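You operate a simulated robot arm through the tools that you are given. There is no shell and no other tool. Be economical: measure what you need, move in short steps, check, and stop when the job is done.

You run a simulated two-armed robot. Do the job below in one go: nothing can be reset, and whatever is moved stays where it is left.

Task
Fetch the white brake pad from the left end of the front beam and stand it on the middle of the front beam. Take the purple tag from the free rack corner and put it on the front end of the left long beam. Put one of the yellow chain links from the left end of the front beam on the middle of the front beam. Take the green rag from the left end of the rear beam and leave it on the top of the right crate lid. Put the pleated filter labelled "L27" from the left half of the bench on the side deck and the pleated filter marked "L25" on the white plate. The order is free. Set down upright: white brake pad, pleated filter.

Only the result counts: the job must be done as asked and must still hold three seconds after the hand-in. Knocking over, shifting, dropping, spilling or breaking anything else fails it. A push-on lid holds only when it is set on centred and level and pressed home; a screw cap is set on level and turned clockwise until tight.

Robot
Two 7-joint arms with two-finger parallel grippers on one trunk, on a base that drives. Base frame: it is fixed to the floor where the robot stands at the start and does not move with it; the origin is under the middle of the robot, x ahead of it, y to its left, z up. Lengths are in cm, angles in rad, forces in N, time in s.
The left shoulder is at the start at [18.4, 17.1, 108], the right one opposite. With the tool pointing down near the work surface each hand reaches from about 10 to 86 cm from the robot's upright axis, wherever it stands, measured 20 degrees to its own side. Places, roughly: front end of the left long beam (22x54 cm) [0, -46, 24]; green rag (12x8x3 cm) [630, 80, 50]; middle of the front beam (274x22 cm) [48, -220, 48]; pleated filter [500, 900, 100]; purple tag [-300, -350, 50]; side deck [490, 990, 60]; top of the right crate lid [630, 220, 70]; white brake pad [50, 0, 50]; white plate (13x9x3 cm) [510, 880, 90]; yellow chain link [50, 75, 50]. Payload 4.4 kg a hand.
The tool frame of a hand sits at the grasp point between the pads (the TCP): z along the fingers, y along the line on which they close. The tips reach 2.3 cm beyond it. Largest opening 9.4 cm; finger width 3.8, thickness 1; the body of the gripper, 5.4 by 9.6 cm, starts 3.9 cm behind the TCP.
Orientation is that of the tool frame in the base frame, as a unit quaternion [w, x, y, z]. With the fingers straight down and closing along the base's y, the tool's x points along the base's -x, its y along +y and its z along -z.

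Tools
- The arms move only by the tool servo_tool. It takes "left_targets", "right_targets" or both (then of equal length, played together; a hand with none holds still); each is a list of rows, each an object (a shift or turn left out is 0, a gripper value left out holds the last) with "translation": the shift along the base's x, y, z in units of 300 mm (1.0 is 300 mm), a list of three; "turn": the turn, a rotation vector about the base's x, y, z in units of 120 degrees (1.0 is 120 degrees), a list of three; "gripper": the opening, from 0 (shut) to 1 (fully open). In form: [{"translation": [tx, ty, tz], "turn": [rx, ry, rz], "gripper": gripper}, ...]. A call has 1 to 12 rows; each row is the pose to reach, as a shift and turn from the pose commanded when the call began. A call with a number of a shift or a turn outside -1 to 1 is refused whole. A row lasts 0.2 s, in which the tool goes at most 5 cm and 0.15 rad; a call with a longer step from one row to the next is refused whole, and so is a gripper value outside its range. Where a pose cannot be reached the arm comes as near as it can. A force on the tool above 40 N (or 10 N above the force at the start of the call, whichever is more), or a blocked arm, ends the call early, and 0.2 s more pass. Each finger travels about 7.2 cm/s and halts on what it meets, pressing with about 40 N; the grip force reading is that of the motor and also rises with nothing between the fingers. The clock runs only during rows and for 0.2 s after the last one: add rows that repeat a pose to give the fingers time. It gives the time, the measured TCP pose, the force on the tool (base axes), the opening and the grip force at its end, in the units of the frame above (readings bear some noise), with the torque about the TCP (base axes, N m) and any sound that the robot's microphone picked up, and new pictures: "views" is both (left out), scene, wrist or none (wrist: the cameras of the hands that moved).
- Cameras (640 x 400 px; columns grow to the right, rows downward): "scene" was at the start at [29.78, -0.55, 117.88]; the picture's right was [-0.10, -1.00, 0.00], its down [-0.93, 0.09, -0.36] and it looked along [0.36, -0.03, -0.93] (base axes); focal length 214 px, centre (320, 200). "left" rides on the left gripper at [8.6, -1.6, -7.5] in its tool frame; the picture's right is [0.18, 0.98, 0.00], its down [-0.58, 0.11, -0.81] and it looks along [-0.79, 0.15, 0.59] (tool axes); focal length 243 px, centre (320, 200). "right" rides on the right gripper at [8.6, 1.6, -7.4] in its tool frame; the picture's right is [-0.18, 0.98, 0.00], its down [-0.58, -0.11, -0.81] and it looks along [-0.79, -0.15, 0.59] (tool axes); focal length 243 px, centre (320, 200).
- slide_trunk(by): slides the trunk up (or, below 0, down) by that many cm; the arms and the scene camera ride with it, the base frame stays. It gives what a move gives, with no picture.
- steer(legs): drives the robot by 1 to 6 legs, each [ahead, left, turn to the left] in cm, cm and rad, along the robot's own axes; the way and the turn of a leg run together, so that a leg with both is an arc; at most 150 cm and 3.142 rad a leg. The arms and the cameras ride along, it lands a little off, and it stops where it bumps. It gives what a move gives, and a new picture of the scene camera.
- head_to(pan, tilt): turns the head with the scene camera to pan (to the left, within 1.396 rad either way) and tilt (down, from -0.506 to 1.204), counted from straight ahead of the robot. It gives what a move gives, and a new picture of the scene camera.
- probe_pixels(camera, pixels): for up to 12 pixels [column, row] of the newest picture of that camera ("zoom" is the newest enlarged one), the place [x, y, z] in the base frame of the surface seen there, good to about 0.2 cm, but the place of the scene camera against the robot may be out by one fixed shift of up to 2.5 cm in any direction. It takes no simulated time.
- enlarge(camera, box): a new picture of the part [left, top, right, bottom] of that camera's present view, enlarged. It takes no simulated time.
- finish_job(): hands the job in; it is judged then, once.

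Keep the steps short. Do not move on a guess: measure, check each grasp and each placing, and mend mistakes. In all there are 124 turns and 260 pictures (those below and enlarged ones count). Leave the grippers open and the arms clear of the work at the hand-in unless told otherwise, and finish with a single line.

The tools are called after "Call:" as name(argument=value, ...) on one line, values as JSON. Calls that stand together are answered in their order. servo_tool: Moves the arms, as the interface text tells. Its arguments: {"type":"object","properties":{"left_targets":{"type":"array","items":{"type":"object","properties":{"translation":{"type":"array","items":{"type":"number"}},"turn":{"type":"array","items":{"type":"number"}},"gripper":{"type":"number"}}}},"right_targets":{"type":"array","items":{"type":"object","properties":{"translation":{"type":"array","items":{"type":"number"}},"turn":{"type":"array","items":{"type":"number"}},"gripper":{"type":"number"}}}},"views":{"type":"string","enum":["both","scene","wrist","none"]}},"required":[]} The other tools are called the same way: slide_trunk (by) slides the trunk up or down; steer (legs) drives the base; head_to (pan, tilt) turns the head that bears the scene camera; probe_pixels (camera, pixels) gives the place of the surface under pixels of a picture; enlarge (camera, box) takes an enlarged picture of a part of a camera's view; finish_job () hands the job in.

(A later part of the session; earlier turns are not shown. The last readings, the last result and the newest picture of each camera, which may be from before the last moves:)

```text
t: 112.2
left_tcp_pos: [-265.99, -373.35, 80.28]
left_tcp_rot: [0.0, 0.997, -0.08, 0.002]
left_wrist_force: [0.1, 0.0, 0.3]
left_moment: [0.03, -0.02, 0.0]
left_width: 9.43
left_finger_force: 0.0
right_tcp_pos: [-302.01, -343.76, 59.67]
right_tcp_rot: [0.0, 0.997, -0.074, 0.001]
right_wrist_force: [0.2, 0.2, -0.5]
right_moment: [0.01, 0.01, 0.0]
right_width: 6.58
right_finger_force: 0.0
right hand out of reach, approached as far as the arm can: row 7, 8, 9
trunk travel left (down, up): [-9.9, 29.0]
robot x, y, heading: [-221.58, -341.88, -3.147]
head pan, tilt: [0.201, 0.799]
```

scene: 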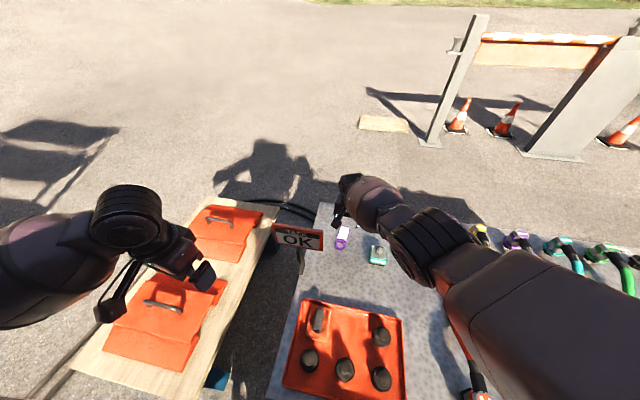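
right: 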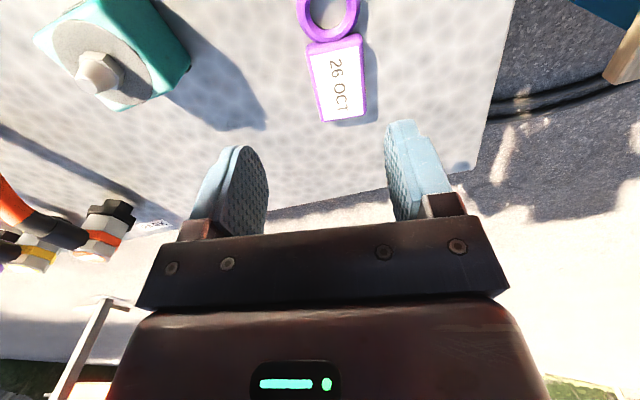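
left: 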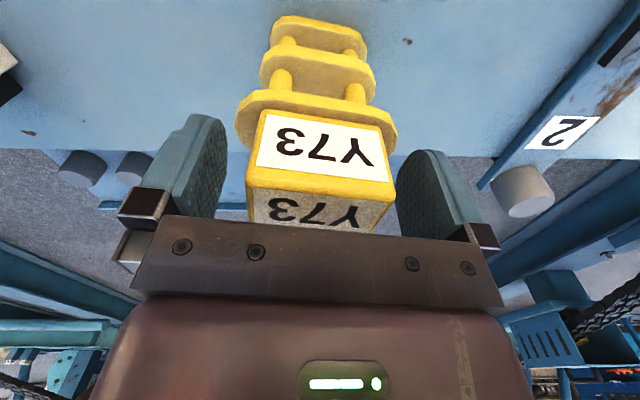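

Just out of reach; lower the trunk 7 cm to gain reach.

Call:
slide_trunk(by=-7)

Call:
servo_tool(right_targets=[{"translation": [-0.04, -0.02, 0.0]}, {"translation": [-0.077, -0.028, 0]}, {"translation": [-0.077, -0.028, 0]}], views="wrist")

```text
t: 113.3
left_tcp_pos: [-263.22, -373.57, 67.74]
left_tcp_rot: [-0.009, 0.99, -0.08, 0.118]
left_wrist_force: [-0.3, -0.6, 0.1]
left_moment: [0.0, 0.03, 0.02]
left_width: 9.37
left_finger_force: 0.1
right_tcp_pos: [-302.17, -343.7, 52.83]
right_tcp_rot: [0.0, 0.997, -0.073, -0.001]
right_wrist_force: [0.0, -0.7, 0.0]
right_moment: [0.01, 0.02, 0.0]
right_width: 6.57
right_finger_force: 0.0
trunk travel left (down, up): [-2.9, 36.0]
robot x, y, heading: [-221.38, -342.34, -3.14]
head pan, tilt: [0.201, 0.799]
```

```text
t: 114.1
left_tcp_pos: [-263.24, -373.51, 67.63]
left_tcp_rot: [-0.009, 0.99, -0.079, 0.12]
left_wrist_force: [-1.1, -0.4, -1.2]
left_moment: [-0.01, 0.06, 0.0]
left_width: 9.42
left_finger_force: 0.1
right_tcp_pos: [-304.45, -344.55, 52.7]
right_tcp_rot: [0.0, 0.997, -0.074, -0.001]
right_wrist_force: [0.8, -0.1, -0.9]
right_moment: [0.02, 0.0, 0.01]
right_width: 6.59
right_finger_force: 0.1
trunk travel left (down, up): [-2.9, 36.0]
robot x, y, heading: [-221.42, -342.14, -3.142]
head pan, tilt: [0.201, 0.799]
```

right: 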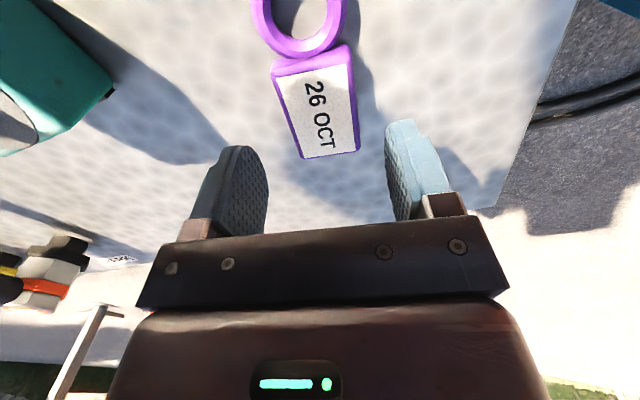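

Call:
probe_pixels(camera="right", pixels=[[275, 80], [352, 70], [302, 155], [358, 148], [316, 110], [300, 48], [330, 60], [220, 110]])

```text
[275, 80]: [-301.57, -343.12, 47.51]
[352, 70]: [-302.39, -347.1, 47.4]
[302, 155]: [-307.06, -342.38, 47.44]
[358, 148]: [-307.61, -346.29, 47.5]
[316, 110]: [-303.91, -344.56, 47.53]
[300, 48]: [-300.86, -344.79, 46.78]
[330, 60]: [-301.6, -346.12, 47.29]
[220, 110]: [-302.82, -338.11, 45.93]
```

Centred. Lower to 48.5 and close.

Call:
servo_tool(right_targets=[{"translation": [0, -0.005, -0.08]}, {"translation": [0, -0.005, -0.14]}, {"translation": [0, -0.005, -0.14]}, {"translation": [0, -0.005, -0.14], "gripper": 0.4}, {"translation": [0, -0.005, -0.14], "gripper": 0.2}, {"translation": [0, -0.005, -0.14], "gripper": 0.2}, {"translation": [0, -0.005, -0.14], "gripper": 0.2}], views="none")

Call:
servo_tool(right_targets=[{"translation": [0, 0, 0.03]}, {"translation": [0, 0, 0.1]}, {"translation": [0, 0, 0.2]}, {"translation": [0, 0, 0.3]}, {"translation": [0, 0, 0.3]}], views="wrist")

```text
t: 115.7
left_tcp_pos: [-263.3, -373.58, 67.53]
left_tcp_rot: [-0.01, 0.99, -0.079, 0.119]
left_wrist_force: [0.2, -0.3, 0.1]
left_moment: [0.01, -0.02, 0.0]
left_width: 9.39
left_finger_force: 0.0
right_tcp_pos: [-304.37, -344.57, 48.57]
right_tcp_rot: [0.0, 0.997, -0.075, 0.0]
right_wrist_force: [-0.9, -0.6, 0.0]
right_moment: [-0.02, -0.03, 0.0]
right_width: 4.28
right_finger_force: 39.9
trunk travel left (down, up): [-2.9, 36.0]
robot x, y, heading: [-221.48, -342.02, -3.138]
head pan, tilt: [0.201, 0.799]
```

```text
t: 116.9
left_tcp_pos: [-263.14, -373.55, 67.55]
left_tcp_rot: [-0.01, 0.99, -0.079, 0.119]
left_wrist_force: [-0.1, 0.1, -0.6]
left_moment: [0.04, 0.02, 0.01]
left_width: 9.39
left_finger_force: 0.0
right_tcp_pos: [-304.28, -344.64, 57.55]
right_tcp_rot: [0.0, 0.997, -0.074, 0.001]
right_wrist_force: [-0.9, 0.4, -0.6]
right_moment: [0.01, 0.03, -0.05]
right_width: 4.27
right_finger_force: 40.1
trunk travel left (down, up): [-2.9, 36.0]
robot x, y, heading: [-221.46, -342.15, -3.138]
head pan, tilt: [0.201, 0.799]
```

right: 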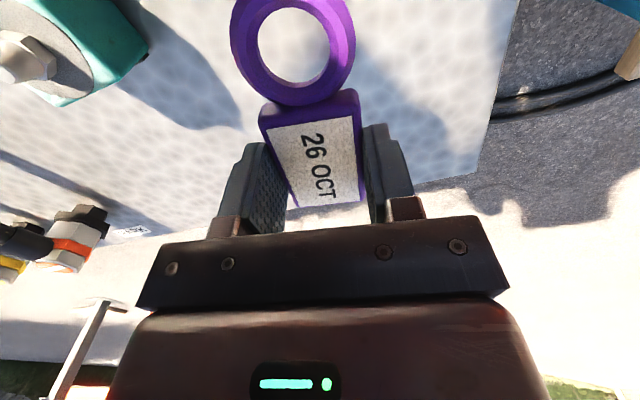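

Tag held. Raise the hand and draw it back, then trunk up 7.

Call:
servo_tool(right_targets=[{"translation": [0.05, 0.05, 0.12]}, {"translation": [0.12, 0.1, 0.25]}, {"translation": [0.2, 0.16, 0.38]}, {"translation": [0.3, 0.24, 0.48]}, {"translation": [0.42, 0.32, 0.5]}, {"translation": [0.55, 0.4, 0.5]}, {"translation": [0.68, 0.45, 0.5]}, {"translation": [0.8, 0.5, 0.5]}, {"translation": [0.85, 0.55, 0.5]}], views="none")

Call:
slide_trunk(by=7)

Call:
steer(legs=[[-130, 0, 0], [0, 0, -1.571]])

```text
t: 118.9
left_tcp_pos: [-263.21, -373.52, 67.51]
left_tcp_rot: [-0.009, 0.99, -0.079, 0.119]
left_wrist_force: [0.3, 0.1, -0.7]
left_moment: [0.0, 0.02, -0.02]
left_width: 9.4
left_finger_force: 0.1
right_tcp_pos: [-278.84, -328.18, 72.61]
right_tcp_rot: [0.0, 0.997, -0.074, 0.001]
right_wrist_force: [0.9, -0.9, -1.4]
right_moment: [0.01, 0.0, -0.01]
right_width: 4.29
right_finger_force: 40.5
trunk travel left (down, up): [-2.9, 36.0]
robot x, y, heading: [-221.03, -342.07, -3.143]
head pan, tilt: [0.201, 0.799]
```

```text
t: 120.0
left_tcp_pos: [-263.31, -373.46, 74.5]
left_tcp_rot: [-0.01, 0.99, -0.078, 0.121]
left_wrist_force: [0.2, 0.8, -0.1]
left_moment: [0.03, -0.02, 0.0]
left_width: 9.38
left_finger_force: 0.1
right_tcp_pos: [-278.98, -328.12, 79.26]
right_tcp_rot: [0.001, 0.997, -0.073, 0.003]
right_wrist_force: [-0.4, -0.1, -1.6]
right_moment: [0.02, 0.01, -0.02]
right_width: 4.27
right_finger_force: 39.9
trunk travel left (down, up): [-9.9, 29.0]
robot x, y, heading: [-221.33, -342.06, -3.143]
head pan, tilt: [0.201, 0.799]
```

```text
t: 130.3
left_tcp_pos: [-122.78, -300.27, 74.49]
left_tcp_rot: [-0.077, -0.646, 0.754, -0.091]
left_wrist_force: [0.3, 1.1, 0.6]
left_moment: [0.02, -0.04, 0.01]
left_width: 9.41
left_finger_force: 0.1
right_tcp_pos: [-77.52, -284.49, 79.54]
right_tcp_rot: [0.0, -0.656, 0.755, -0.001]
right_wrist_force: [0.6, 0.3, -0.6]
right_moment: [-0.01, 0.03, 0.0]
right_width: 4.27
right_finger_force: 40.1
trunk travel left (down, up): [-9.9, 29.0]
robot x, y, heading: [-91.18, -342.13, 1.578]
head pan, tilt: [0.201, 0.799]
```

scene: 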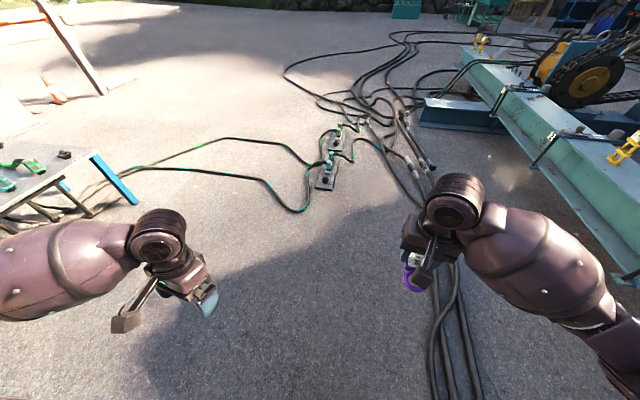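

Clear view of the route: the stub is ahead right. Drive 110 ahead / 76 right, then look.

Call:
steer(legs=[[110, -76, 0]])

```text
t: 137.4
left_tcp_pos: [-46.85, -189.4, 74.51]
left_tcp_rot: [-0.077, -0.645, 0.755, -0.09]
left_wrist_force: [0.1, 0.0, -0.5]
left_moment: [0.0, -0.04, -0.01]
left_width: 9.42
left_finger_force: 0.0
right_tcp_pos: [-1.66, -173.7, 79.49]
right_tcp_rot: [0.0, -0.654, 0.757, 0.0]
right_wrist_force: [0.6, 0.5, -1.2]
right_moment: [0.03, 0.0, 0.02]
right_width: 4.28
right_finger_force: 40.3
trunk travel left (down, up): [-9.9, 29.0]
robot x, y, heading: [-15.46, -231.44, 1.568]
head pan, tilt: [0.201, 0.799]
```

scene: 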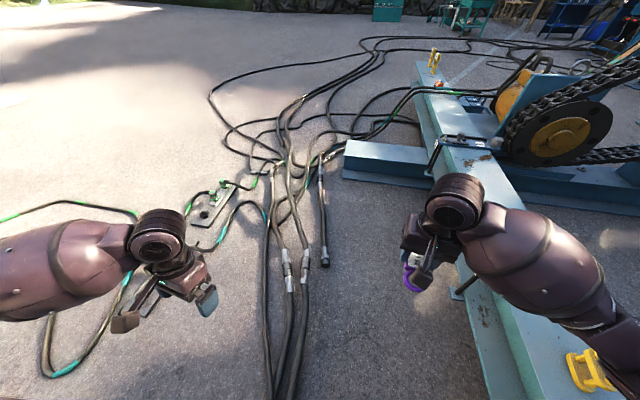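

Drive 118 ahead to the stub.

Call:
steer(legs=[[118, -2, 0]])

Call:
head_to(pan=0.0, tilt=0.95)

```text
t: 143.5
left_tcp_pos: [-45.67, -69.97, 74.54]
left_tcp_rot: [-0.077, -0.646, 0.754, -0.09]
left_wrist_force: [0.5, 0.2, -0.7]
left_moment: [0.0, -0.01, 0.01]
left_width: 9.42
left_finger_force: 0.1
right_tcp_pos: [-0.4, -53.99, 79.52]
right_tcp_rot: [0.0, -0.655, 0.755, 0.0]
right_wrist_force: [0.8, -0.9, -0.9]
right_moment: [0.0, -0.02, 0.04]
right_width: 4.29
right_finger_force: 40.3
trunk travel left (down, up): [-9.9, 29.0]
robot x, y, heading: [-14.05, -111.15, 1.572]
head pan, tilt: [0.201, 0.799]
```

scene: 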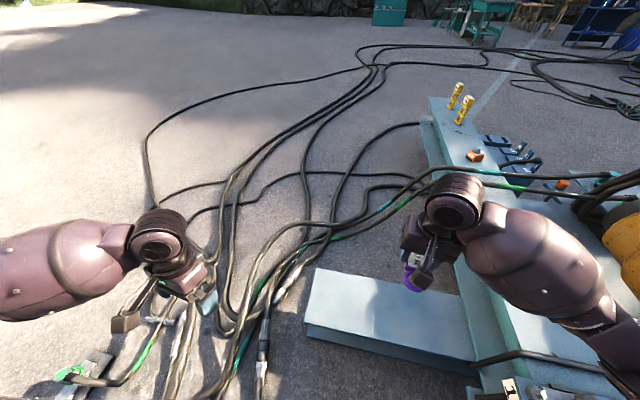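

```text
t: 144.2
left_tcp_pos: [-45.6, -70.02, 74.47]
left_tcp_rot: [-0.077, -0.646, 0.754, -0.091]
left_wrist_force: [-0.2, 0.9, 0.3]
left_moment: [0.01, 0.02, 0.0]
left_width: 9.36
left_finger_force: 0.0
right_tcp_pos: [-0.36, -53.92, 79.54]
right_tcp_rot: [0.0, -0.655, 0.755, 0.0]
right_wrist_force: [0.0, -0.3, -0.3]
right_moment: [-0.01, -0.01, -0.03]
right_width: 4.29
right_finger_force: 40.0
trunk travel left (down, up): [-9.9, 29.0]
robot x, y, heading: [-14.24, -111.7, 1.573]
head pan, tilt: [0.0, 0.949]
```

scene: 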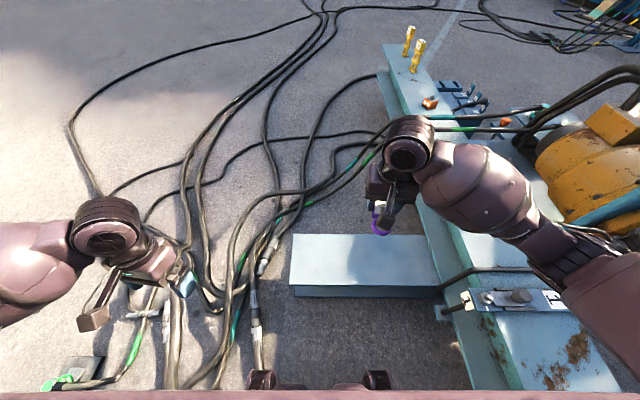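

Call:
probe_pixels(camera="scene", pixels=[[295, 240], [295, 282], [340, 260], [425, 250], [430, 282], [360, 240]])

Call:
servo_tool(right_targets=[{"translation": [-0.04, 0.08, -0.12]}, {"translation": [-0.08, 0.16, -0.26]}, {"translation": [-0.1, 0.24, -0.4]}, {"translation": [-0.1, 0.26, -0.54]}, {"translation": [-0.1, 0.267, -0.7]}, {"translation": [-0.1, 0.267, -0.85]}, {"translation": [-0.1, 0.267, -1.0]}, {"translation": [-0.1, 0.267, -1.0]}], views="both")

```text
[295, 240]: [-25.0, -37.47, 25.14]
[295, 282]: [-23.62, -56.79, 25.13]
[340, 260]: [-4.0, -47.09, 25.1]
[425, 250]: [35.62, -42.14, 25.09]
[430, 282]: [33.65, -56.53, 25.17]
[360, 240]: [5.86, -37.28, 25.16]
```

```text
t: 146.0
left_tcp_pos: [-45.7, -69.99, 74.72]
left_tcp_rot: [-0.077, -0.646, 0.754, -0.09]
left_wrist_force: [-1.3, -0.2, 0.3]
left_moment: [0.04, 0.0, -0.03]
left_width: 9.39
left_finger_force: 0.0
right_tcp_pos: [-3.38, -46.13, 49.57]
right_tcp_rot: [0.0, -0.655, 0.755, 0.001]
right_wrist_force: [0.0, -0.1, -1.1]
right_moment: [0.01, -0.03, 0.01]
right_width: 4.3
right_finger_force: 40.6
trunk travel left (down, up): [-9.9, 29.0]
robot x, y, heading: [-14.07, -111.66, 1.579]
head pan, tilt: [0.0, 0.949]
```

scene: 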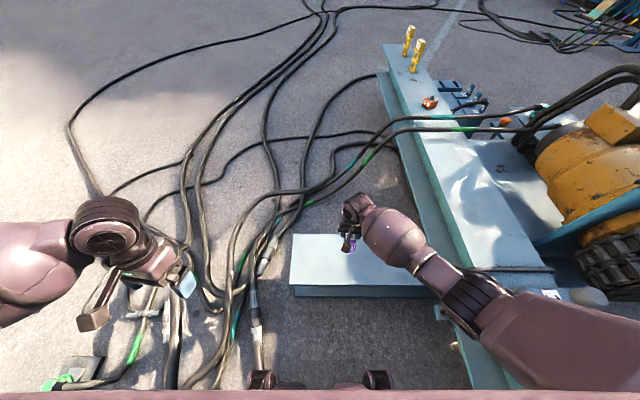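
right: 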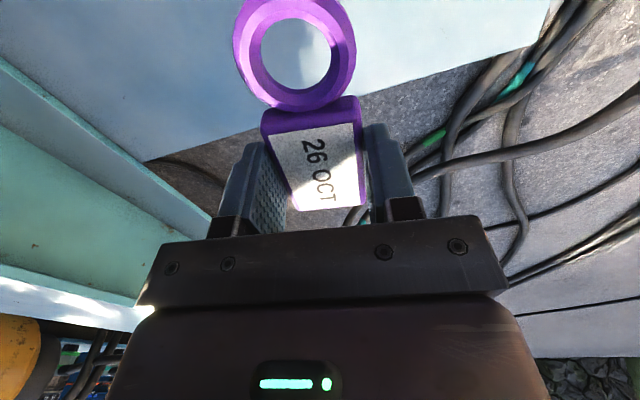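

The forearm hovers over the beam/clamp; I shift the robot 25 cm left (-x) so the arm stays clear of the front beam.

Call:
steer(legs=[[0, 25, 0]])

Call:
servo_tool(right_targets=[{"translation": [0.15, 0, 0]}, {"translation": [0.3, 0, 0]}, {"translation": [0.45, 0, 0]}, {"translation": [0.58, 0, 0]}, {"translation": [0.58, 0, -0.1]}, {"translation": [0.58, 0, -0.25]}, {"translation": [0.58, 0, -0.4]}, {"translation": [0.58, 0, -0.5]}, {"translation": [0.58, 0, -0.5]}], views="both")

```text
t: 148.8
left_tcp_pos: [-70.53, -70.06, 74.48]
left_tcp_rot: [-0.077, -0.646, 0.754, -0.091]
left_wrist_force: [-0.6, -0.3, 0.2]
left_moment: [-0.01, -0.04, 0.0]
left_width: 9.39
left_finger_force: 0.1
right_tcp_pos: [-28.15, -46.23, 49.65]
right_tcp_rot: [0.001, -0.655, 0.756, -0.001]
right_wrist_force: [-0.8, 0.3, -0.4]
right_moment: [0.01, 0.02, 0.02]
right_width: 4.29
right_finger_force: 39.7
trunk travel left (down, up): [-9.9, 29.0]
robot x, y, heading: [-38.79, -111.73, 1.578]
head pan, tilt: [0.0, 0.949]
```

scene: 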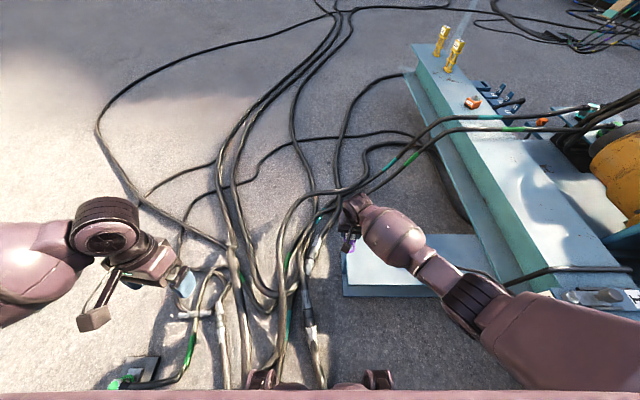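

```text
t: 150.8
left_tcp_pos: [-70.44, -70.07, 74.53]
left_tcp_rot: [-0.077, -0.646, 0.754, -0.091]
left_wrist_force: [0.5, -0.7, 0.3]
left_moment: [0.0, 0.0, 0.02]
left_width: 9.4
left_finger_force: 0.1
right_tcp_pos: [-11.02, -46.68, 34.99]
right_tcp_rot: [0.001, -0.656, 0.755, 0.0]
right_wrist_force: [0.1, 0.1, 0.0]
right_moment: [0.0, -0.02, 0.01]
right_width: 4.26
right_finger_force: 40.1
right hand out of reach, approached as far as the arm can: row 8, 9
trunk travel left (down, up): [-9.9, 29.0]
robot x, y, heading: [-38.86, -111.67, 1.574]
head pan, tilt: [0.0, 0.949]
```

scene: 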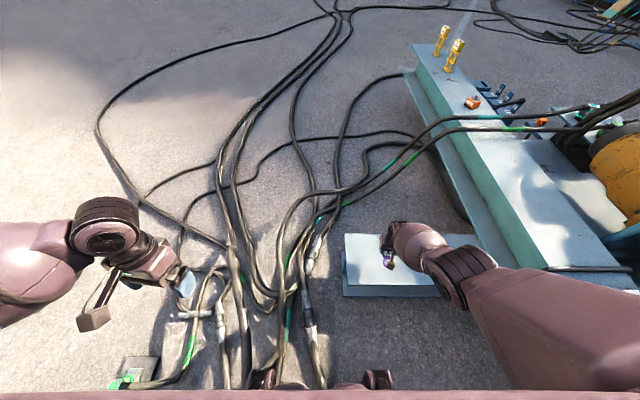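
right: 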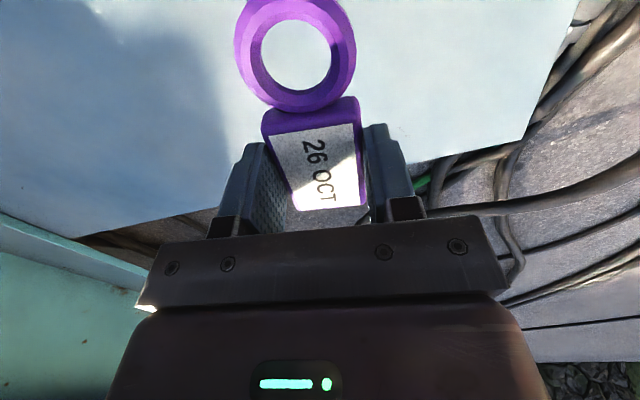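

Near the reach limit; lower the trunk 7 and probe the stub top with the right camera.

Call:
slide_trunk(by=-7)

Call:
servo_tool(right_targets=[{"translation": [0, 0, 0]}], views="wrist")

Call:
probe_pixels(camera="right", pixels=[[180, 80], [420, 60], [200, 180], [500, 130], [297, 45], [400, 110]])

```text
t: 151.9
left_tcp_pos: [-70.45, -70.1, 67.67]
left_tcp_rot: [-0.076, -0.646, 0.754, -0.091]
left_wrist_force: [0.2, 0.3, 0.6]
left_moment: [0.04, 0.0, -0.01]
left_width: 9.44
left_finger_force: 0.0
right_tcp_pos: [-10.93, -46.48, 28.05]
right_tcp_rot: [0.001, -0.655, 0.756, 0.001]
right_wrist_force: [0.3, -0.3, -0.9]
right_moment: [-0.03, 0.0, 0.03]
right_width: 4.29
right_finger_force: 40.0
trunk travel left (down, up): [-2.9, 36.0]
robot x, y, heading: [-38.78, -111.76, 1.574]
head pan, tilt: [0.0, 0.949]
```

```text
t: 152.3
left_tcp_pos: [-70.53, -70.07, 67.51]
left_tcp_rot: [-0.078, -0.646, 0.754, -0.09]
left_wrist_force: [0.4, 0.4, 0.6]
left_moment: [0.01, 0.0, 0.01]
left_width: 9.42
left_finger_force: 0.0
right_tcp_pos: [-11.03, -46.56, 27.96]
right_tcp_rot: [0.0, -0.655, 0.756, 0.0]
right_wrist_force: [-1.0, 0.0, 0.7]
right_moment: [0.03, 0.0, -0.01]
right_width: 4.31
right_finger_force: 40.7
trunk travel left (down, up): [-2.9, 36.0]
robot x, y, heading: [-39.24, -111.59, 1.577]
head pan, tilt: [0.0, 0.949]
```

right: 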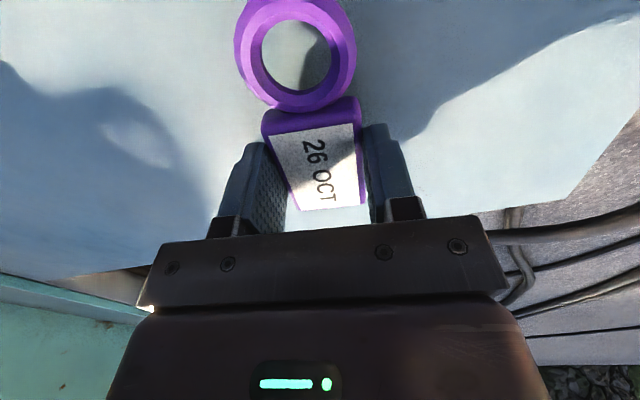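

```text
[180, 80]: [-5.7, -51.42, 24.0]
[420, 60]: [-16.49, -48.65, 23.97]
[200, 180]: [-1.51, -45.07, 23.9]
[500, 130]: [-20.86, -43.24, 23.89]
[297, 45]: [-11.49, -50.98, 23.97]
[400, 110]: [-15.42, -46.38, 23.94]
```

Stub top 23.95. Lower 1.3 cm with the trunk, then open.

Call:
slide_trunk(by=-1.3)

Call:
servo_tool(right_targets=[{"gripper": 0.55}, {"gripper": 0.65}, {"gripper": 0.75}, {"gripper": 0.75}], views="wrist")

```text
t: 152.9
left_tcp_pos: [-70.43, -70.31, 65.66]
left_tcp_rot: [-0.086, -0.645, 0.753, -0.102]
left_wrist_force: [0.3, -0.6, -0.6]
left_moment: [0.01, -0.01, -0.03]
left_width: 9.39
left_finger_force: 0.1
right_tcp_pos: [-10.87, -46.57, 26.62]
right_tcp_rot: [0.0, -0.655, 0.756, 0.0]
right_wrist_force: [0.2, 0.3, -0.9]
right_moment: [-0.01, 0.02, 0.02]
right_width: 4.28
right_finger_force: 40.0
trunk travel left (down, up): [-1.6, 37.3]
robot x, y, heading: [-38.92, -111.64, 1.576]
head pan, tilt: [0.0, 0.949]
```

```text
t: 153.9
left_tcp_pos: [-70.5, -70.39, 65.71]
left_tcp_rot: [-0.084, -0.645, 0.753, -0.101]
left_wrist_force: [-0.1, 0.3, -0.2]
left_moment: [0.01, 0.02, 0.0]
left_width: 9.37
left_finger_force: 0.0
right_tcp_pos: [-10.91, -46.61, 26.7]
right_tcp_rot: [0.0, -0.655, 0.756, 0.0]
right_wrist_force: [-0.3, 0.4, 0.5]
right_moment: [0.02, -0.01, 0.03]
right_width: 7.05
right_finger_force: 0.2
trunk travel left (down, up): [-1.6, 37.3]
robot x, y, heading: [-39.03, -111.97, 1.572]
head pan, tilt: [0.0, 0.949]
```

right: 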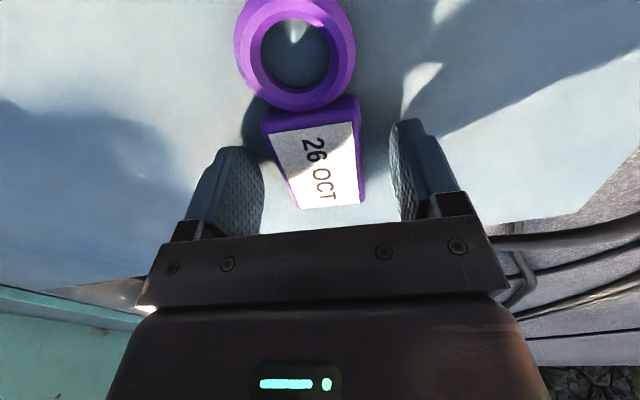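

Released cleanly. Raise via trunk and hand, then leave: strafe left, drive +y past the beam's left end.

Call:
slide_trunk(by=8.3)

Call:
servo_tool(right_targets=[{"translation": [0, 0, 0.15]}, {"translation": [0, 0, 0.3]}, {"translation": [0, 0, 0.45]}, {"translation": [-0.05, 0, 0.6]}, {"translation": [-0.1, -0.05, 0.75]}, {"translation": [-0.1, -0.15, 0.9]}, {"translation": [-0.1, -0.25, 1.0]}, {"translation": [-0.1, -0.35, 1.0]}], views="scene")

```text
t: 155.1
left_tcp_pos: [-70.43, -70.4, 73.91]
left_tcp_rot: [-0.086, -0.645, 0.752, -0.103]
left_wrist_force: [-0.3, -0.7, -0.4]
left_moment: [-0.02, 0.0, 0.0]
left_width: 9.38
left_finger_force: 0.1
right_tcp_pos: [-10.89, -46.74, 34.71]
right_tcp_rot: [-0.002, -0.655, 0.756, -0.002]
right_wrist_force: [-0.1, 0.3, -1.4]
right_moment: [0.0, 0.02, -0.01]
right_width: 7.05
right_finger_force: 0.0
trunk travel left (down, up): [-9.9, 29.0]
robot x, y, heading: [-39.05, -111.91, 1.57]
head pan, tilt: [0.0, 0.949]
```

```text
refused: row 6 steps farther than a row can; nothing moved
```

Call:
servo_tool(right_targets=[{"translation": [0, 0, 0.15]}, {"translation": [0, 0, 0.3]}, {"translation": [0, 0, 0.45]}, {"translation": [-0.03, 0, 0.6]}, {"translation": [-0.06, -0.03, 0.74]}, {"translation": [-0.1, -0.1, 0.85]}, {"translation": [-0.1, -0.2, 0.95]}, {"translation": [-0.1, -0.3, 1.0]}, {"translation": [-0.1, -0.4, 1.0]}], left_targets=[{"translation": [0, 0.1, 0.03]}, {"translation": [0, 0.2, 0.06]}, {"translation": [0, 0.3, 0.1]}, {"translation": [0, 0.3, 0.1]}, {"translation": [0, 0.3, 0.1]}, {"translation": [0, 0.3, 0.1]}, {"translation": [0, 0.3, 0.1]}, {"translation": [0, 0.3, 0.1]}, {"translation": [0, 0.3, 0.1]}], views="scene")

Call:
steer(legs=[[0, 40, 0], [130, 0, 0], [130, 0, 0]])

```text
t: 157.1
left_tcp_pos: [-70.44, -61.37, 77.12]
left_tcp_rot: [-0.085, -0.644, 0.753, -0.101]
left_wrist_force: [0.5, -0.2, 0.5]
left_moment: [-0.01, -0.02, 0.01]
left_width: 9.41
left_finger_force: 0.0
right_tcp_pos: [-13.96, -58.62, 64.99]
right_tcp_rot: [0.0, -0.654, 0.756, 0.0]
right_wrist_force: [0.5, -1.2, -0.3]
right_moment: [-0.02, -0.02, 0.02]
right_width: 7.08
right_finger_force: 0.1
trunk travel left (down, up): [-9.9, 29.0]
robot x, y, heading: [-38.84, -111.92, 1.575]
head pan, tilt: [0.0, 0.949]
```

scene: 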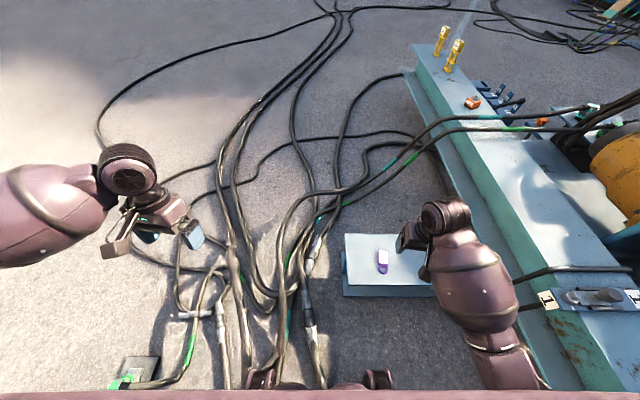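

```text
t: 173.5
left_tcp_pos: [-106.86, 200.57, 77.07]
left_tcp_rot: [-0.087, -0.635, 0.761, -0.1]
left_wrist_force: [0.1, -0.6, 0.3]
left_moment: [0.01, -0.05, 0.02]
left_width: 9.39
left_finger_force: 0.0
right_tcp_pos: [-50.26, 201.99, 64.86]
right_tcp_rot: [0.0, -0.644, 0.765, 0.0]
right_wrist_force: [-0.6, -0.2, -1.1]
right_moment: [0.01, -0.03, 0.0]
right_width: 7.05
right_finger_force: 0.1
trunk travel left (down, up): [-9.9, 29.0]
robot x, y, heading: [-76.48, 149.3, 1.554]
head pan, tilt: [0.0, 0.949]
```

scene: 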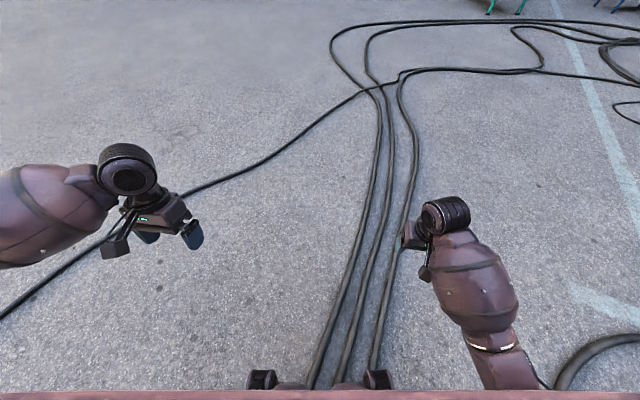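

Tag lies on the stub. Turn right to face +x and look ahead toward the rear frame and crates.

Call:
steer(legs=[[0, 0, -1.5]])

Call:
head_to(pan=0.0, tilt=0.35)

```text
t: 177.5
left_tcp_pos: [-28.42, 184.19, 77.07]
left_tcp_rot: [-0.13, 0.043, 0.99, -0.016]
left_wrist_force: [-0.9, -1.0, 0.6]
left_moment: [0.04, 0.0, 0.04]
left_width: 9.4
left_finger_force: 0.0
right_tcp_pos: [-21.87, 128.05, 65.02]
right_tcp_rot: [0.001, 0.038, 0.999, 0.0]
right_wrist_force: [0.2, 0.7, 0.9]
right_moment: [0.01, 0.0, 0.03]
right_width: 7.07
right_finger_force: 0.0
trunk travel left (down, up): [-9.9, 29.0]
robot x, y, heading: [-76.58, 149.18, 0.073]
head pan, tilt: [0.0, 0.949]
```

scene: 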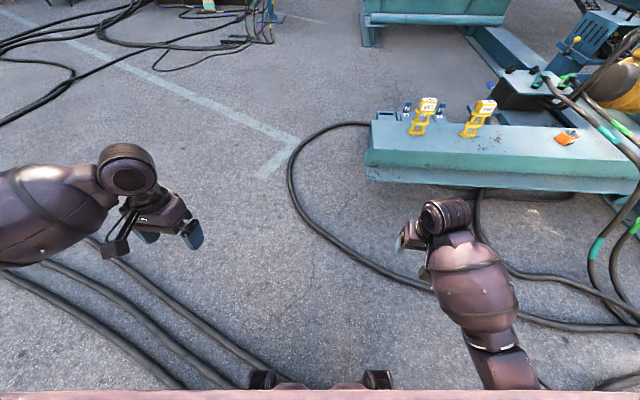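

```text
t: 178.5
left_tcp_pos: [-28.43, 184.2, 77.0]
left_tcp_rot: [-0.131, 0.043, 0.99, -0.015]
left_wrist_force: [-0.4, 0.0, -0.7]
left_moment: [0.0, 0.02, 0.02]
left_width: 9.43
left_finger_force: 0.1
right_tcp_pos: [-21.81, 127.98, 65.06]
right_tcp_rot: [0.0, 0.037, 0.999, 0.0]
right_wrist_force: [-0.2, 0.2, 0.0]
right_moment: [0.04, 0.02, -0.01]
right_width: 7.07
right_finger_force: 0.1
trunk travel left (down, up): [-9.9, 29.0]
robot x, y, heading: [-76.64, 149.29, 0.073]
head pan, tilt: [0.0, 0.351]
```

scene: 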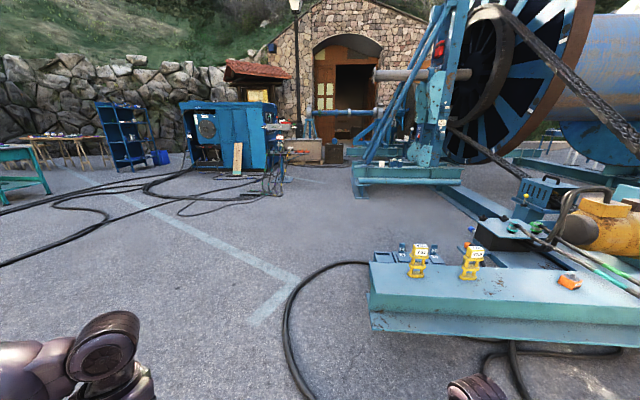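

Call:
probe_pixels(camera="scene", pixels=[[280, 180], [300, 155], [335, 160], [360, 190], [268, 145], [240, 175], [365, 165], [330, 125]])

Call:
enlarge(camera="scene", box=[230, 90, 470, 215])

```text
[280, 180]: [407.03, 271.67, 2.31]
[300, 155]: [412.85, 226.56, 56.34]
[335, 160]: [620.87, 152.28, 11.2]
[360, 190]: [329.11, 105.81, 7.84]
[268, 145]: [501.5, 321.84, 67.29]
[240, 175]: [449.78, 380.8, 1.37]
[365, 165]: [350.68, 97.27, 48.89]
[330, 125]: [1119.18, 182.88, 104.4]
```

```text
2.67 times, centred on (350, 152) of scene
```

zoom: 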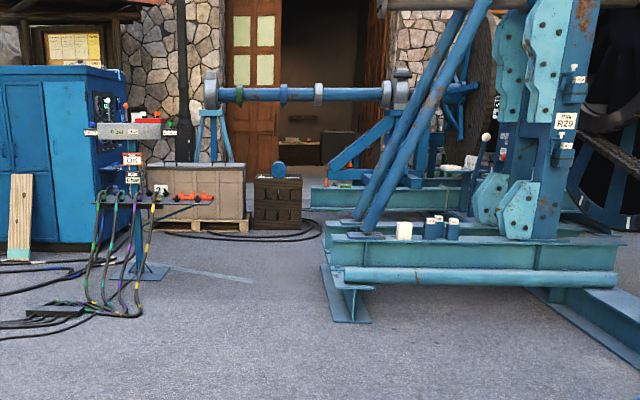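

Passage lies between the hose stand (y≈226, x≈410) and the frame foot (y≈106, x≈330). I drive along y≈160.

Call:
steer(legs=[[0, 0, -0.058], [150, 0, 0], [150, 0, 0], [130, 0, 0]])

```text
t: 183.4
left_tcp_pos: [57.3, 181.4, 77.09]
left_tcp_rot: [-0.132, 0.081, 0.988, -0.011]
left_wrist_force: [1.1, 0.8, -0.5]
left_moment: [-0.02, -0.02, 0.02]
left_width: 9.4
left_finger_force: 0.0
right_tcp_pos: [59.62, 125.02, 64.85]
right_tcp_rot: [-0.001, 0.076, 0.997, 0.0]
right_wrist_force: [-0.7, -0.1, 0.3]
right_moment: [-0.01, 0.02, 0.05]
right_width: 7.03
right_finger_force: 0.0
trunk travel left (down, up): [-9.9, 29.0]
robot x, y, heading: [6.71, 150.69, -0.003]
head pan, tilt: [0.0, 0.351]
stopped in leg 2: the robot was blocked; the commanded pose is now the measured one
```

scene: 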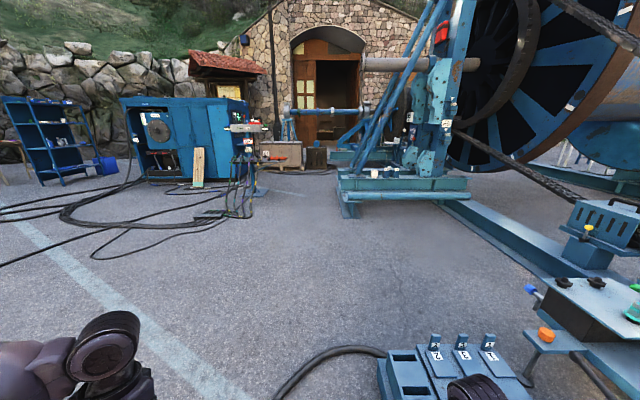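

Blocked by the beam's end corner. Strafe left 30, then continue.

Call:
steer(legs=[[0, 32, 0], [150, 0, 0], [150, 0, 0]])

```text
t: 200.8
left_tcp_pos: [358.01, 207.69, 77.04]
left_tcp_rot: [-0.132, 0.089, 0.987, -0.01]
left_wrist_force: [-0.2, -1.6, 0.8]
left_moment: [0.04, 0.0, 0.0]
left_width: 9.41
left_finger_force: 0.2
right_tcp_pos: [359.48, 151.13, 64.98]
right_tcp_rot: [0.0, 0.084, 0.996, -0.001]
right_wrist_force: [-0.2, -0.1, 0.3]
right_moment: [0.0, -0.01, 0.0]
right_width: 7.04
right_finger_force: 0.1
trunk travel left (down, up): [-9.9, 29.0]
robot x, y, heading: [306.9, 177.66, -0.02]
head pan, tilt: [0.0, 0.351]
```

scene: 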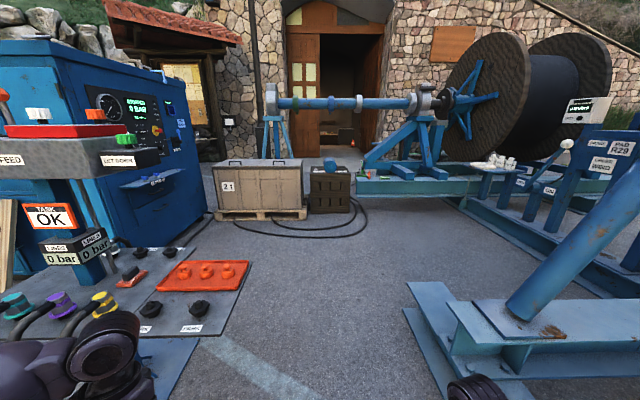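

Call:
enlarge(camera="scene", box=[200, 120, 520, 260])

Call:
probe_pixels(camera="scene", pixels=[[245, 265], [195, 330], [105, 260], [408, 285], [445, 395], [455, 310], [378, 178], [358, 170], [330, 172], [260, 165], [430, 180], [330, 162]])

```text
2.00 times, centred on (360, 190) of scene
```

zoom: 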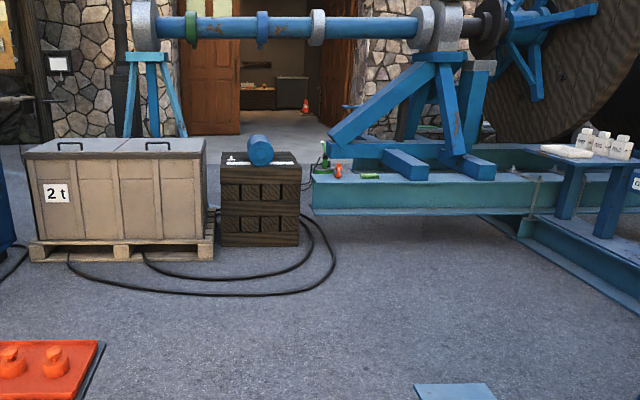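

```text
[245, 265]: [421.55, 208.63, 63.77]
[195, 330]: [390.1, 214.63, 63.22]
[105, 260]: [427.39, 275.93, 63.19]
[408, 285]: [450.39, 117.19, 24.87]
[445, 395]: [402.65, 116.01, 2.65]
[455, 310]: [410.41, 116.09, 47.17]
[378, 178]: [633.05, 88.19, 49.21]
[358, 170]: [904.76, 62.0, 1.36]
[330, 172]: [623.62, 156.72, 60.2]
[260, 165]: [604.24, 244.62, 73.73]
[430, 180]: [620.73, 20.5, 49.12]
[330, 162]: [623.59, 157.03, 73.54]
```

Tray edge at y≈208, frame foot at y≈117: aim for y≈162. The crate has two lids; right lid at about (604,225). Green rag around (633,85). Drive on.

Call:
steer(legs=[[0, -15, 0.02], [150, 0, 0], [85, -30, 0]])

Call:
head_to(pan=0.0, tilt=0.8)

```text
t: 214.2
left_tcp_pos: [593.43, 166.04, 76.93]
left_tcp_rot: [-0.132, 0.074, 0.988, -0.012]
left_wrist_force: [0.3, 0.1, -1.3]
left_moment: [0.0, 0.0, 0.0]
left_width: 9.39
left_finger_force: 0.0
right_tcp_pos: [596.38, 109.51, 64.95]
right_tcp_rot: [-0.001, 0.069, 0.998, 0.0]
right_wrist_force: [0.1, 0.4, -1.2]
right_moment: [0.01, 0.01, 0.05]
right_width: 7.08
right_finger_force: 0.0
trunk travel left (down, up): [-9.9, 29.0]
robot x, y, heading: [543.06, 134.1, 0.011]
head pan, tilt: [0.0, 0.351]
```

scene: 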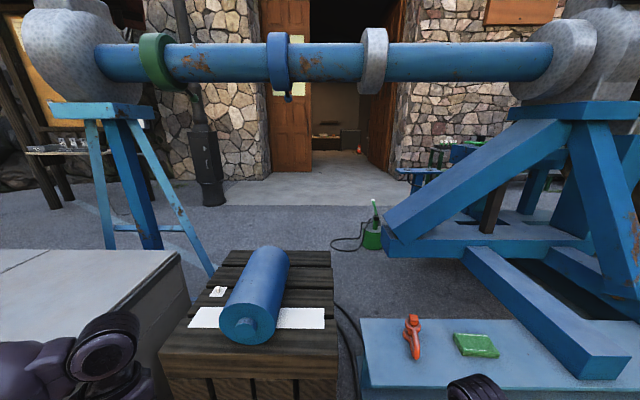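

```text
t: 215.1
left_tcp_pos: [593.25, 166.04, 77.03]
left_tcp_rot: [-0.131, 0.074, 0.989, -0.013]
left_wrist_force: [-0.1, -0.2, -0.1]
left_moment: [0.01, 0.04, -0.01]
left_width: 9.42
left_finger_force: 0.1
right_tcp_pos: [596.38, 109.39, 64.96]
right_tcp_rot: [-0.001, 0.07, 0.998, 0.0]
right_wrist_force: [-0.2, 0.5, 0.2]
right_moment: [0.02, 0.02, -0.01]
right_width: 7.03
right_finger_force: 0.1
trunk travel left (down, up): [-9.9, 29.0]
robot x, y, heading: [543.3, 134.33, 0.008]
head pan, tilt: [0.0, 0.799]
```

scene: 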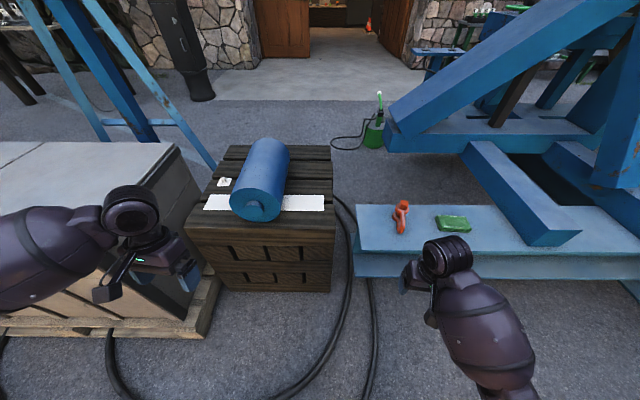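

Call:
probe_pixels(camera="scene", pixels=[[452, 222], [437, 218], [470, 218], [445, 230], [400, 215], [490, 200], [360, 240], [255, 185], [230, 210], [120, 160], [60, 175], [180, 150]])

Call:
servo_tool(left_targets=[{"translation": [-0.05, 0, 0.12]}, {"translation": [-0.1, 0, 0.24]}, {"translation": [-0.15, 0, 0.36]}, {"translation": [-0.15, 0, 0.36]}], right_targets=[{"translation": [0.05, -0.06, 0.1]}, {"translation": [0.1, -0.15, 0.2]}, {"translation": [0.2, -0.25, 0.25]}, {"translation": [0.2, -0.25, 0.25]}], views="wrist")

```text
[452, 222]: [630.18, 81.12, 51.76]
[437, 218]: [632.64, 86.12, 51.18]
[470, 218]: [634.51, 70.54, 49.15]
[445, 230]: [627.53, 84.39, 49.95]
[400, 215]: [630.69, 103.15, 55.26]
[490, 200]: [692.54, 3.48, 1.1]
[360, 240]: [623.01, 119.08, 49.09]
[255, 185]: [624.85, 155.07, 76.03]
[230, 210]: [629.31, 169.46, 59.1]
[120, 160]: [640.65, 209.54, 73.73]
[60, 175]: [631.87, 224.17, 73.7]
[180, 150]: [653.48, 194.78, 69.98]
```

```text
t: 216.1
left_tcp_pos: [588.78, 166.04, 87.73]
left_tcp_rot: [-0.132, 0.073, 0.988, -0.012]
left_wrist_force: [0.1, 1.1, 0.2]
left_moment: [0.01, 0.04, -0.02]
left_width: 9.39
left_finger_force: 0.0
right_tcp_pos: [602.4, 102.03, 72.43]
right_tcp_rot: [-0.001, 0.069, 0.998, 0.0]
right_wrist_force: [0.0, 0.7, -0.2]
right_moment: [0.01, 0.02, 0.0]
right_width: 7.04
right_finger_force: 0.0
trunk travel left (down, up): [-9.9, 29.0]
robot x, y, heading: [543.1, 134.01, 0.014]
head pan, tilt: [0.0, 0.799]
```

right: 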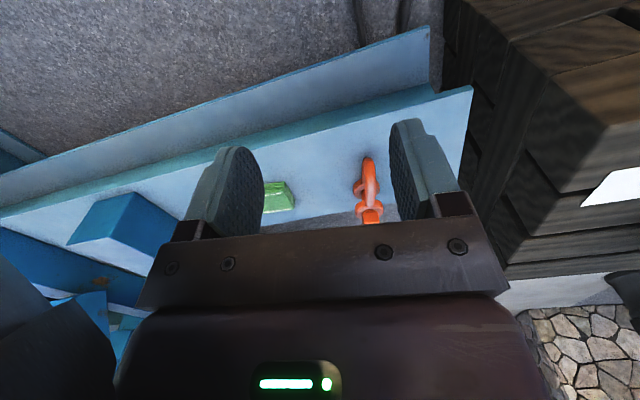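
left: 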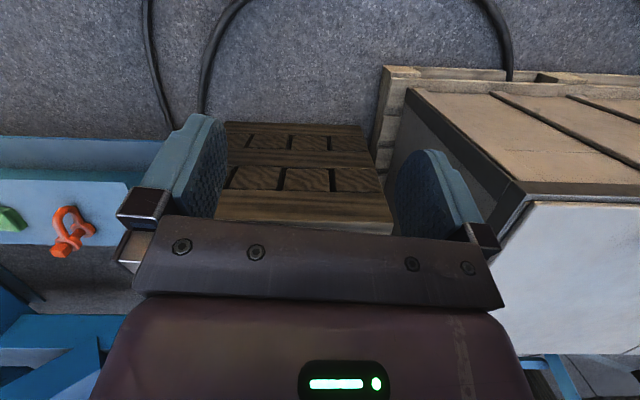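

Drive 20 ahead and 18 right so the rag is well in reach of the right hand.

Call:
steer(legs=[[20, -18, 0]])

Call:
servo_tool(right_targets=[{"translation": [0, 0, 0], "gripper": 1.0}, {"translation": [0, 0, 0]}], views="wrist")

```text
t: 218.3
left_tcp_pos: [608.86, 148.48, 87.91]
left_tcp_rot: [-0.132, 0.073, 0.988, -0.012]
left_wrist_force: [-0.1, -0.2, -0.4]
left_moment: [-0.01, -0.02, 0.0]
left_width: 9.41
left_finger_force: 0.0
right_tcp_pos: [622.46, 84.55, 72.31]
right_tcp_rot: [-0.001, 0.069, 0.998, -0.001]
right_wrist_force: [-0.4, 0.8, -0.4]
right_moment: [0.0, -0.03, 0.02]
right_width: 7.06
right_finger_force: 0.0
trunk travel left (down, up): [-9.9, 29.0]
robot x, y, heading: [563.12, 116.79, 0.01]
head pan, tilt: [0.0, 0.799]
```

scene: 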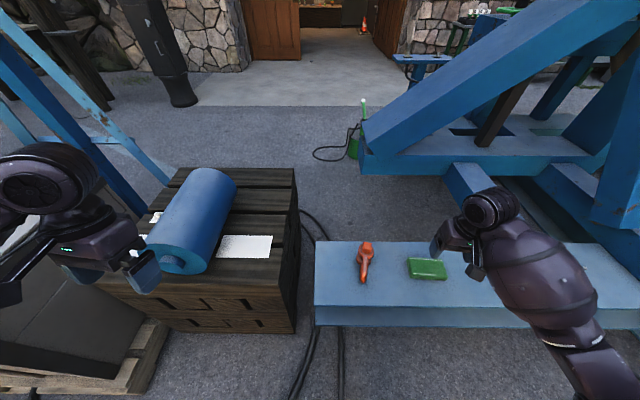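

```text
t: 218.9
left_tcp_pos: [608.91, 148.55, 87.86]
left_tcp_rot: [-0.133, 0.073, 0.988, -0.012]
left_wrist_force: [0.2, 0.0, -0.5]
left_moment: [0.01, -0.02, 0.0]
left_width: 9.41
left_finger_force: 0.0
right_tcp_pos: [622.4, 84.43, 72.5]
right_tcp_rot: [0.0, 0.069, 0.998, 0.001]
right_wrist_force: [-0.7, 0.2, 0.3]
right_moment: [0.02, 0.04, 0.04]
right_width: 9.41
right_finger_force: 0.0
trunk travel left (down, up): [-9.9, 29.0]
robot x, y, heading: [562.88, 116.67, 0.012]
head pan, tilt: [0.0, 0.799]
```

right: 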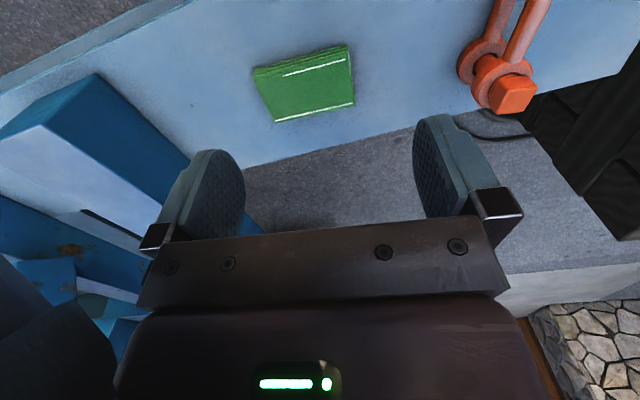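

Call:
probe_pixels(camera="right", pixels=[[258, 75], [345, 50], [277, 118], [352, 100], [305, 85], [275, 95], [340, 75], [310, 110], [220, 120]])

Call:
enlarge(camera="right", box=[220, 20, 400, 140])

```text
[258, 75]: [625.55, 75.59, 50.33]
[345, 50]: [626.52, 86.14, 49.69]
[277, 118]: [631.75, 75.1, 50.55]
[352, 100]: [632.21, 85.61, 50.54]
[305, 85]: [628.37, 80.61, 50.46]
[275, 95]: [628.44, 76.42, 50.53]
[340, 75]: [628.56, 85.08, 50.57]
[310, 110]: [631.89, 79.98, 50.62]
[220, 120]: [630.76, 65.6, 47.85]
```

```text
3.33 times, centred on (310, 80) of right
```

zoom: 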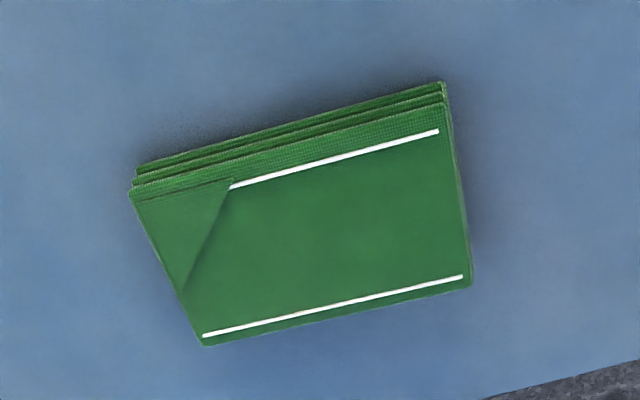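

Rag: x 625.5–632.4, y 75–86, z 47.9–50.6. I'll grip across x: turn the wrist +1.64 rad while moving over (629,80.6) at z 60.

Call:
servo_tool(right_targets=[{"translation": [0.02, -0.01, 0], "turn": [0, 0, 0.0712]}, {"translation": [0.04, -0.02, 0], "turn": [0, 0, 0.1424]}, {"translation": [0.06, -0.03, 0], "turn": [0, 0, 0.2136]}, {"translation": [0.08, -0.04, 0], "turn": [0, 0, 0.2848]}, {"translation": [0.1, -0.05, 0], "turn": [0, 0, 0.356]}, {"translation": [0.12, -0.06, 0], "turn": [0, 0, 0.4272]}, {"translation": [0.14, -0.08, -0.05], "turn": [0, 0, 0.4984]}, {"translation": [0.16, -0.1, -0.1], "turn": [0, 0, 0.5696]}, {"translation": [0.18, -0.11, -0.18], "turn": [0, 0, 0.6408]}, {"translation": [0.2, -0.12, -0.26], "turn": [0, 0, 0.712]}, {"translation": [0.22, -0.127, -0.34], "turn": [0, 0, 0.783]}, {"translation": [0.22, -0.127, -0.41], "turn": [0, 0, 0.783]}], views="both")

```text
t: 221.5
left_tcp_pos: [608.81, 148.47, 87.87]
left_tcp_rot: [-0.132, 0.074, 0.988, -0.013]
left_wrist_force: [-0.3, 0.3, 0.0]
left_moment: [-0.01, -0.01, -0.04]
left_width: 9.39
left_finger_force: 0.0
right_tcp_pos: [629.13, 80.64, 60.14]
right_tcp_rot: [-0.001, -0.683, 0.731, -0.001]
right_wrist_force: [-0.6, 0.2, -0.3]
right_moment: [-0.02, 0.04, 0.01]
right_width: 9.4
right_finger_force: 0.0
trunk travel left (down, up): [-9.9, 29.0]
robot x, y, heading: [562.89, 116.94, 0.015]
head pan, tilt: [0.0, 0.799]
```

scene: 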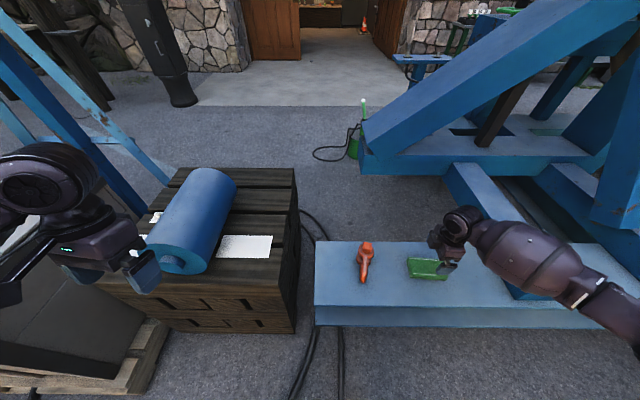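
right: 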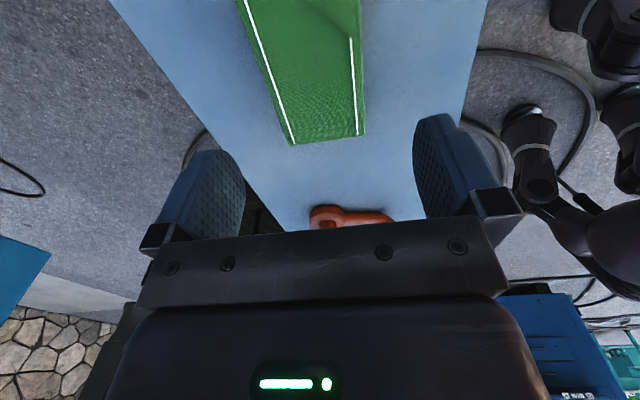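

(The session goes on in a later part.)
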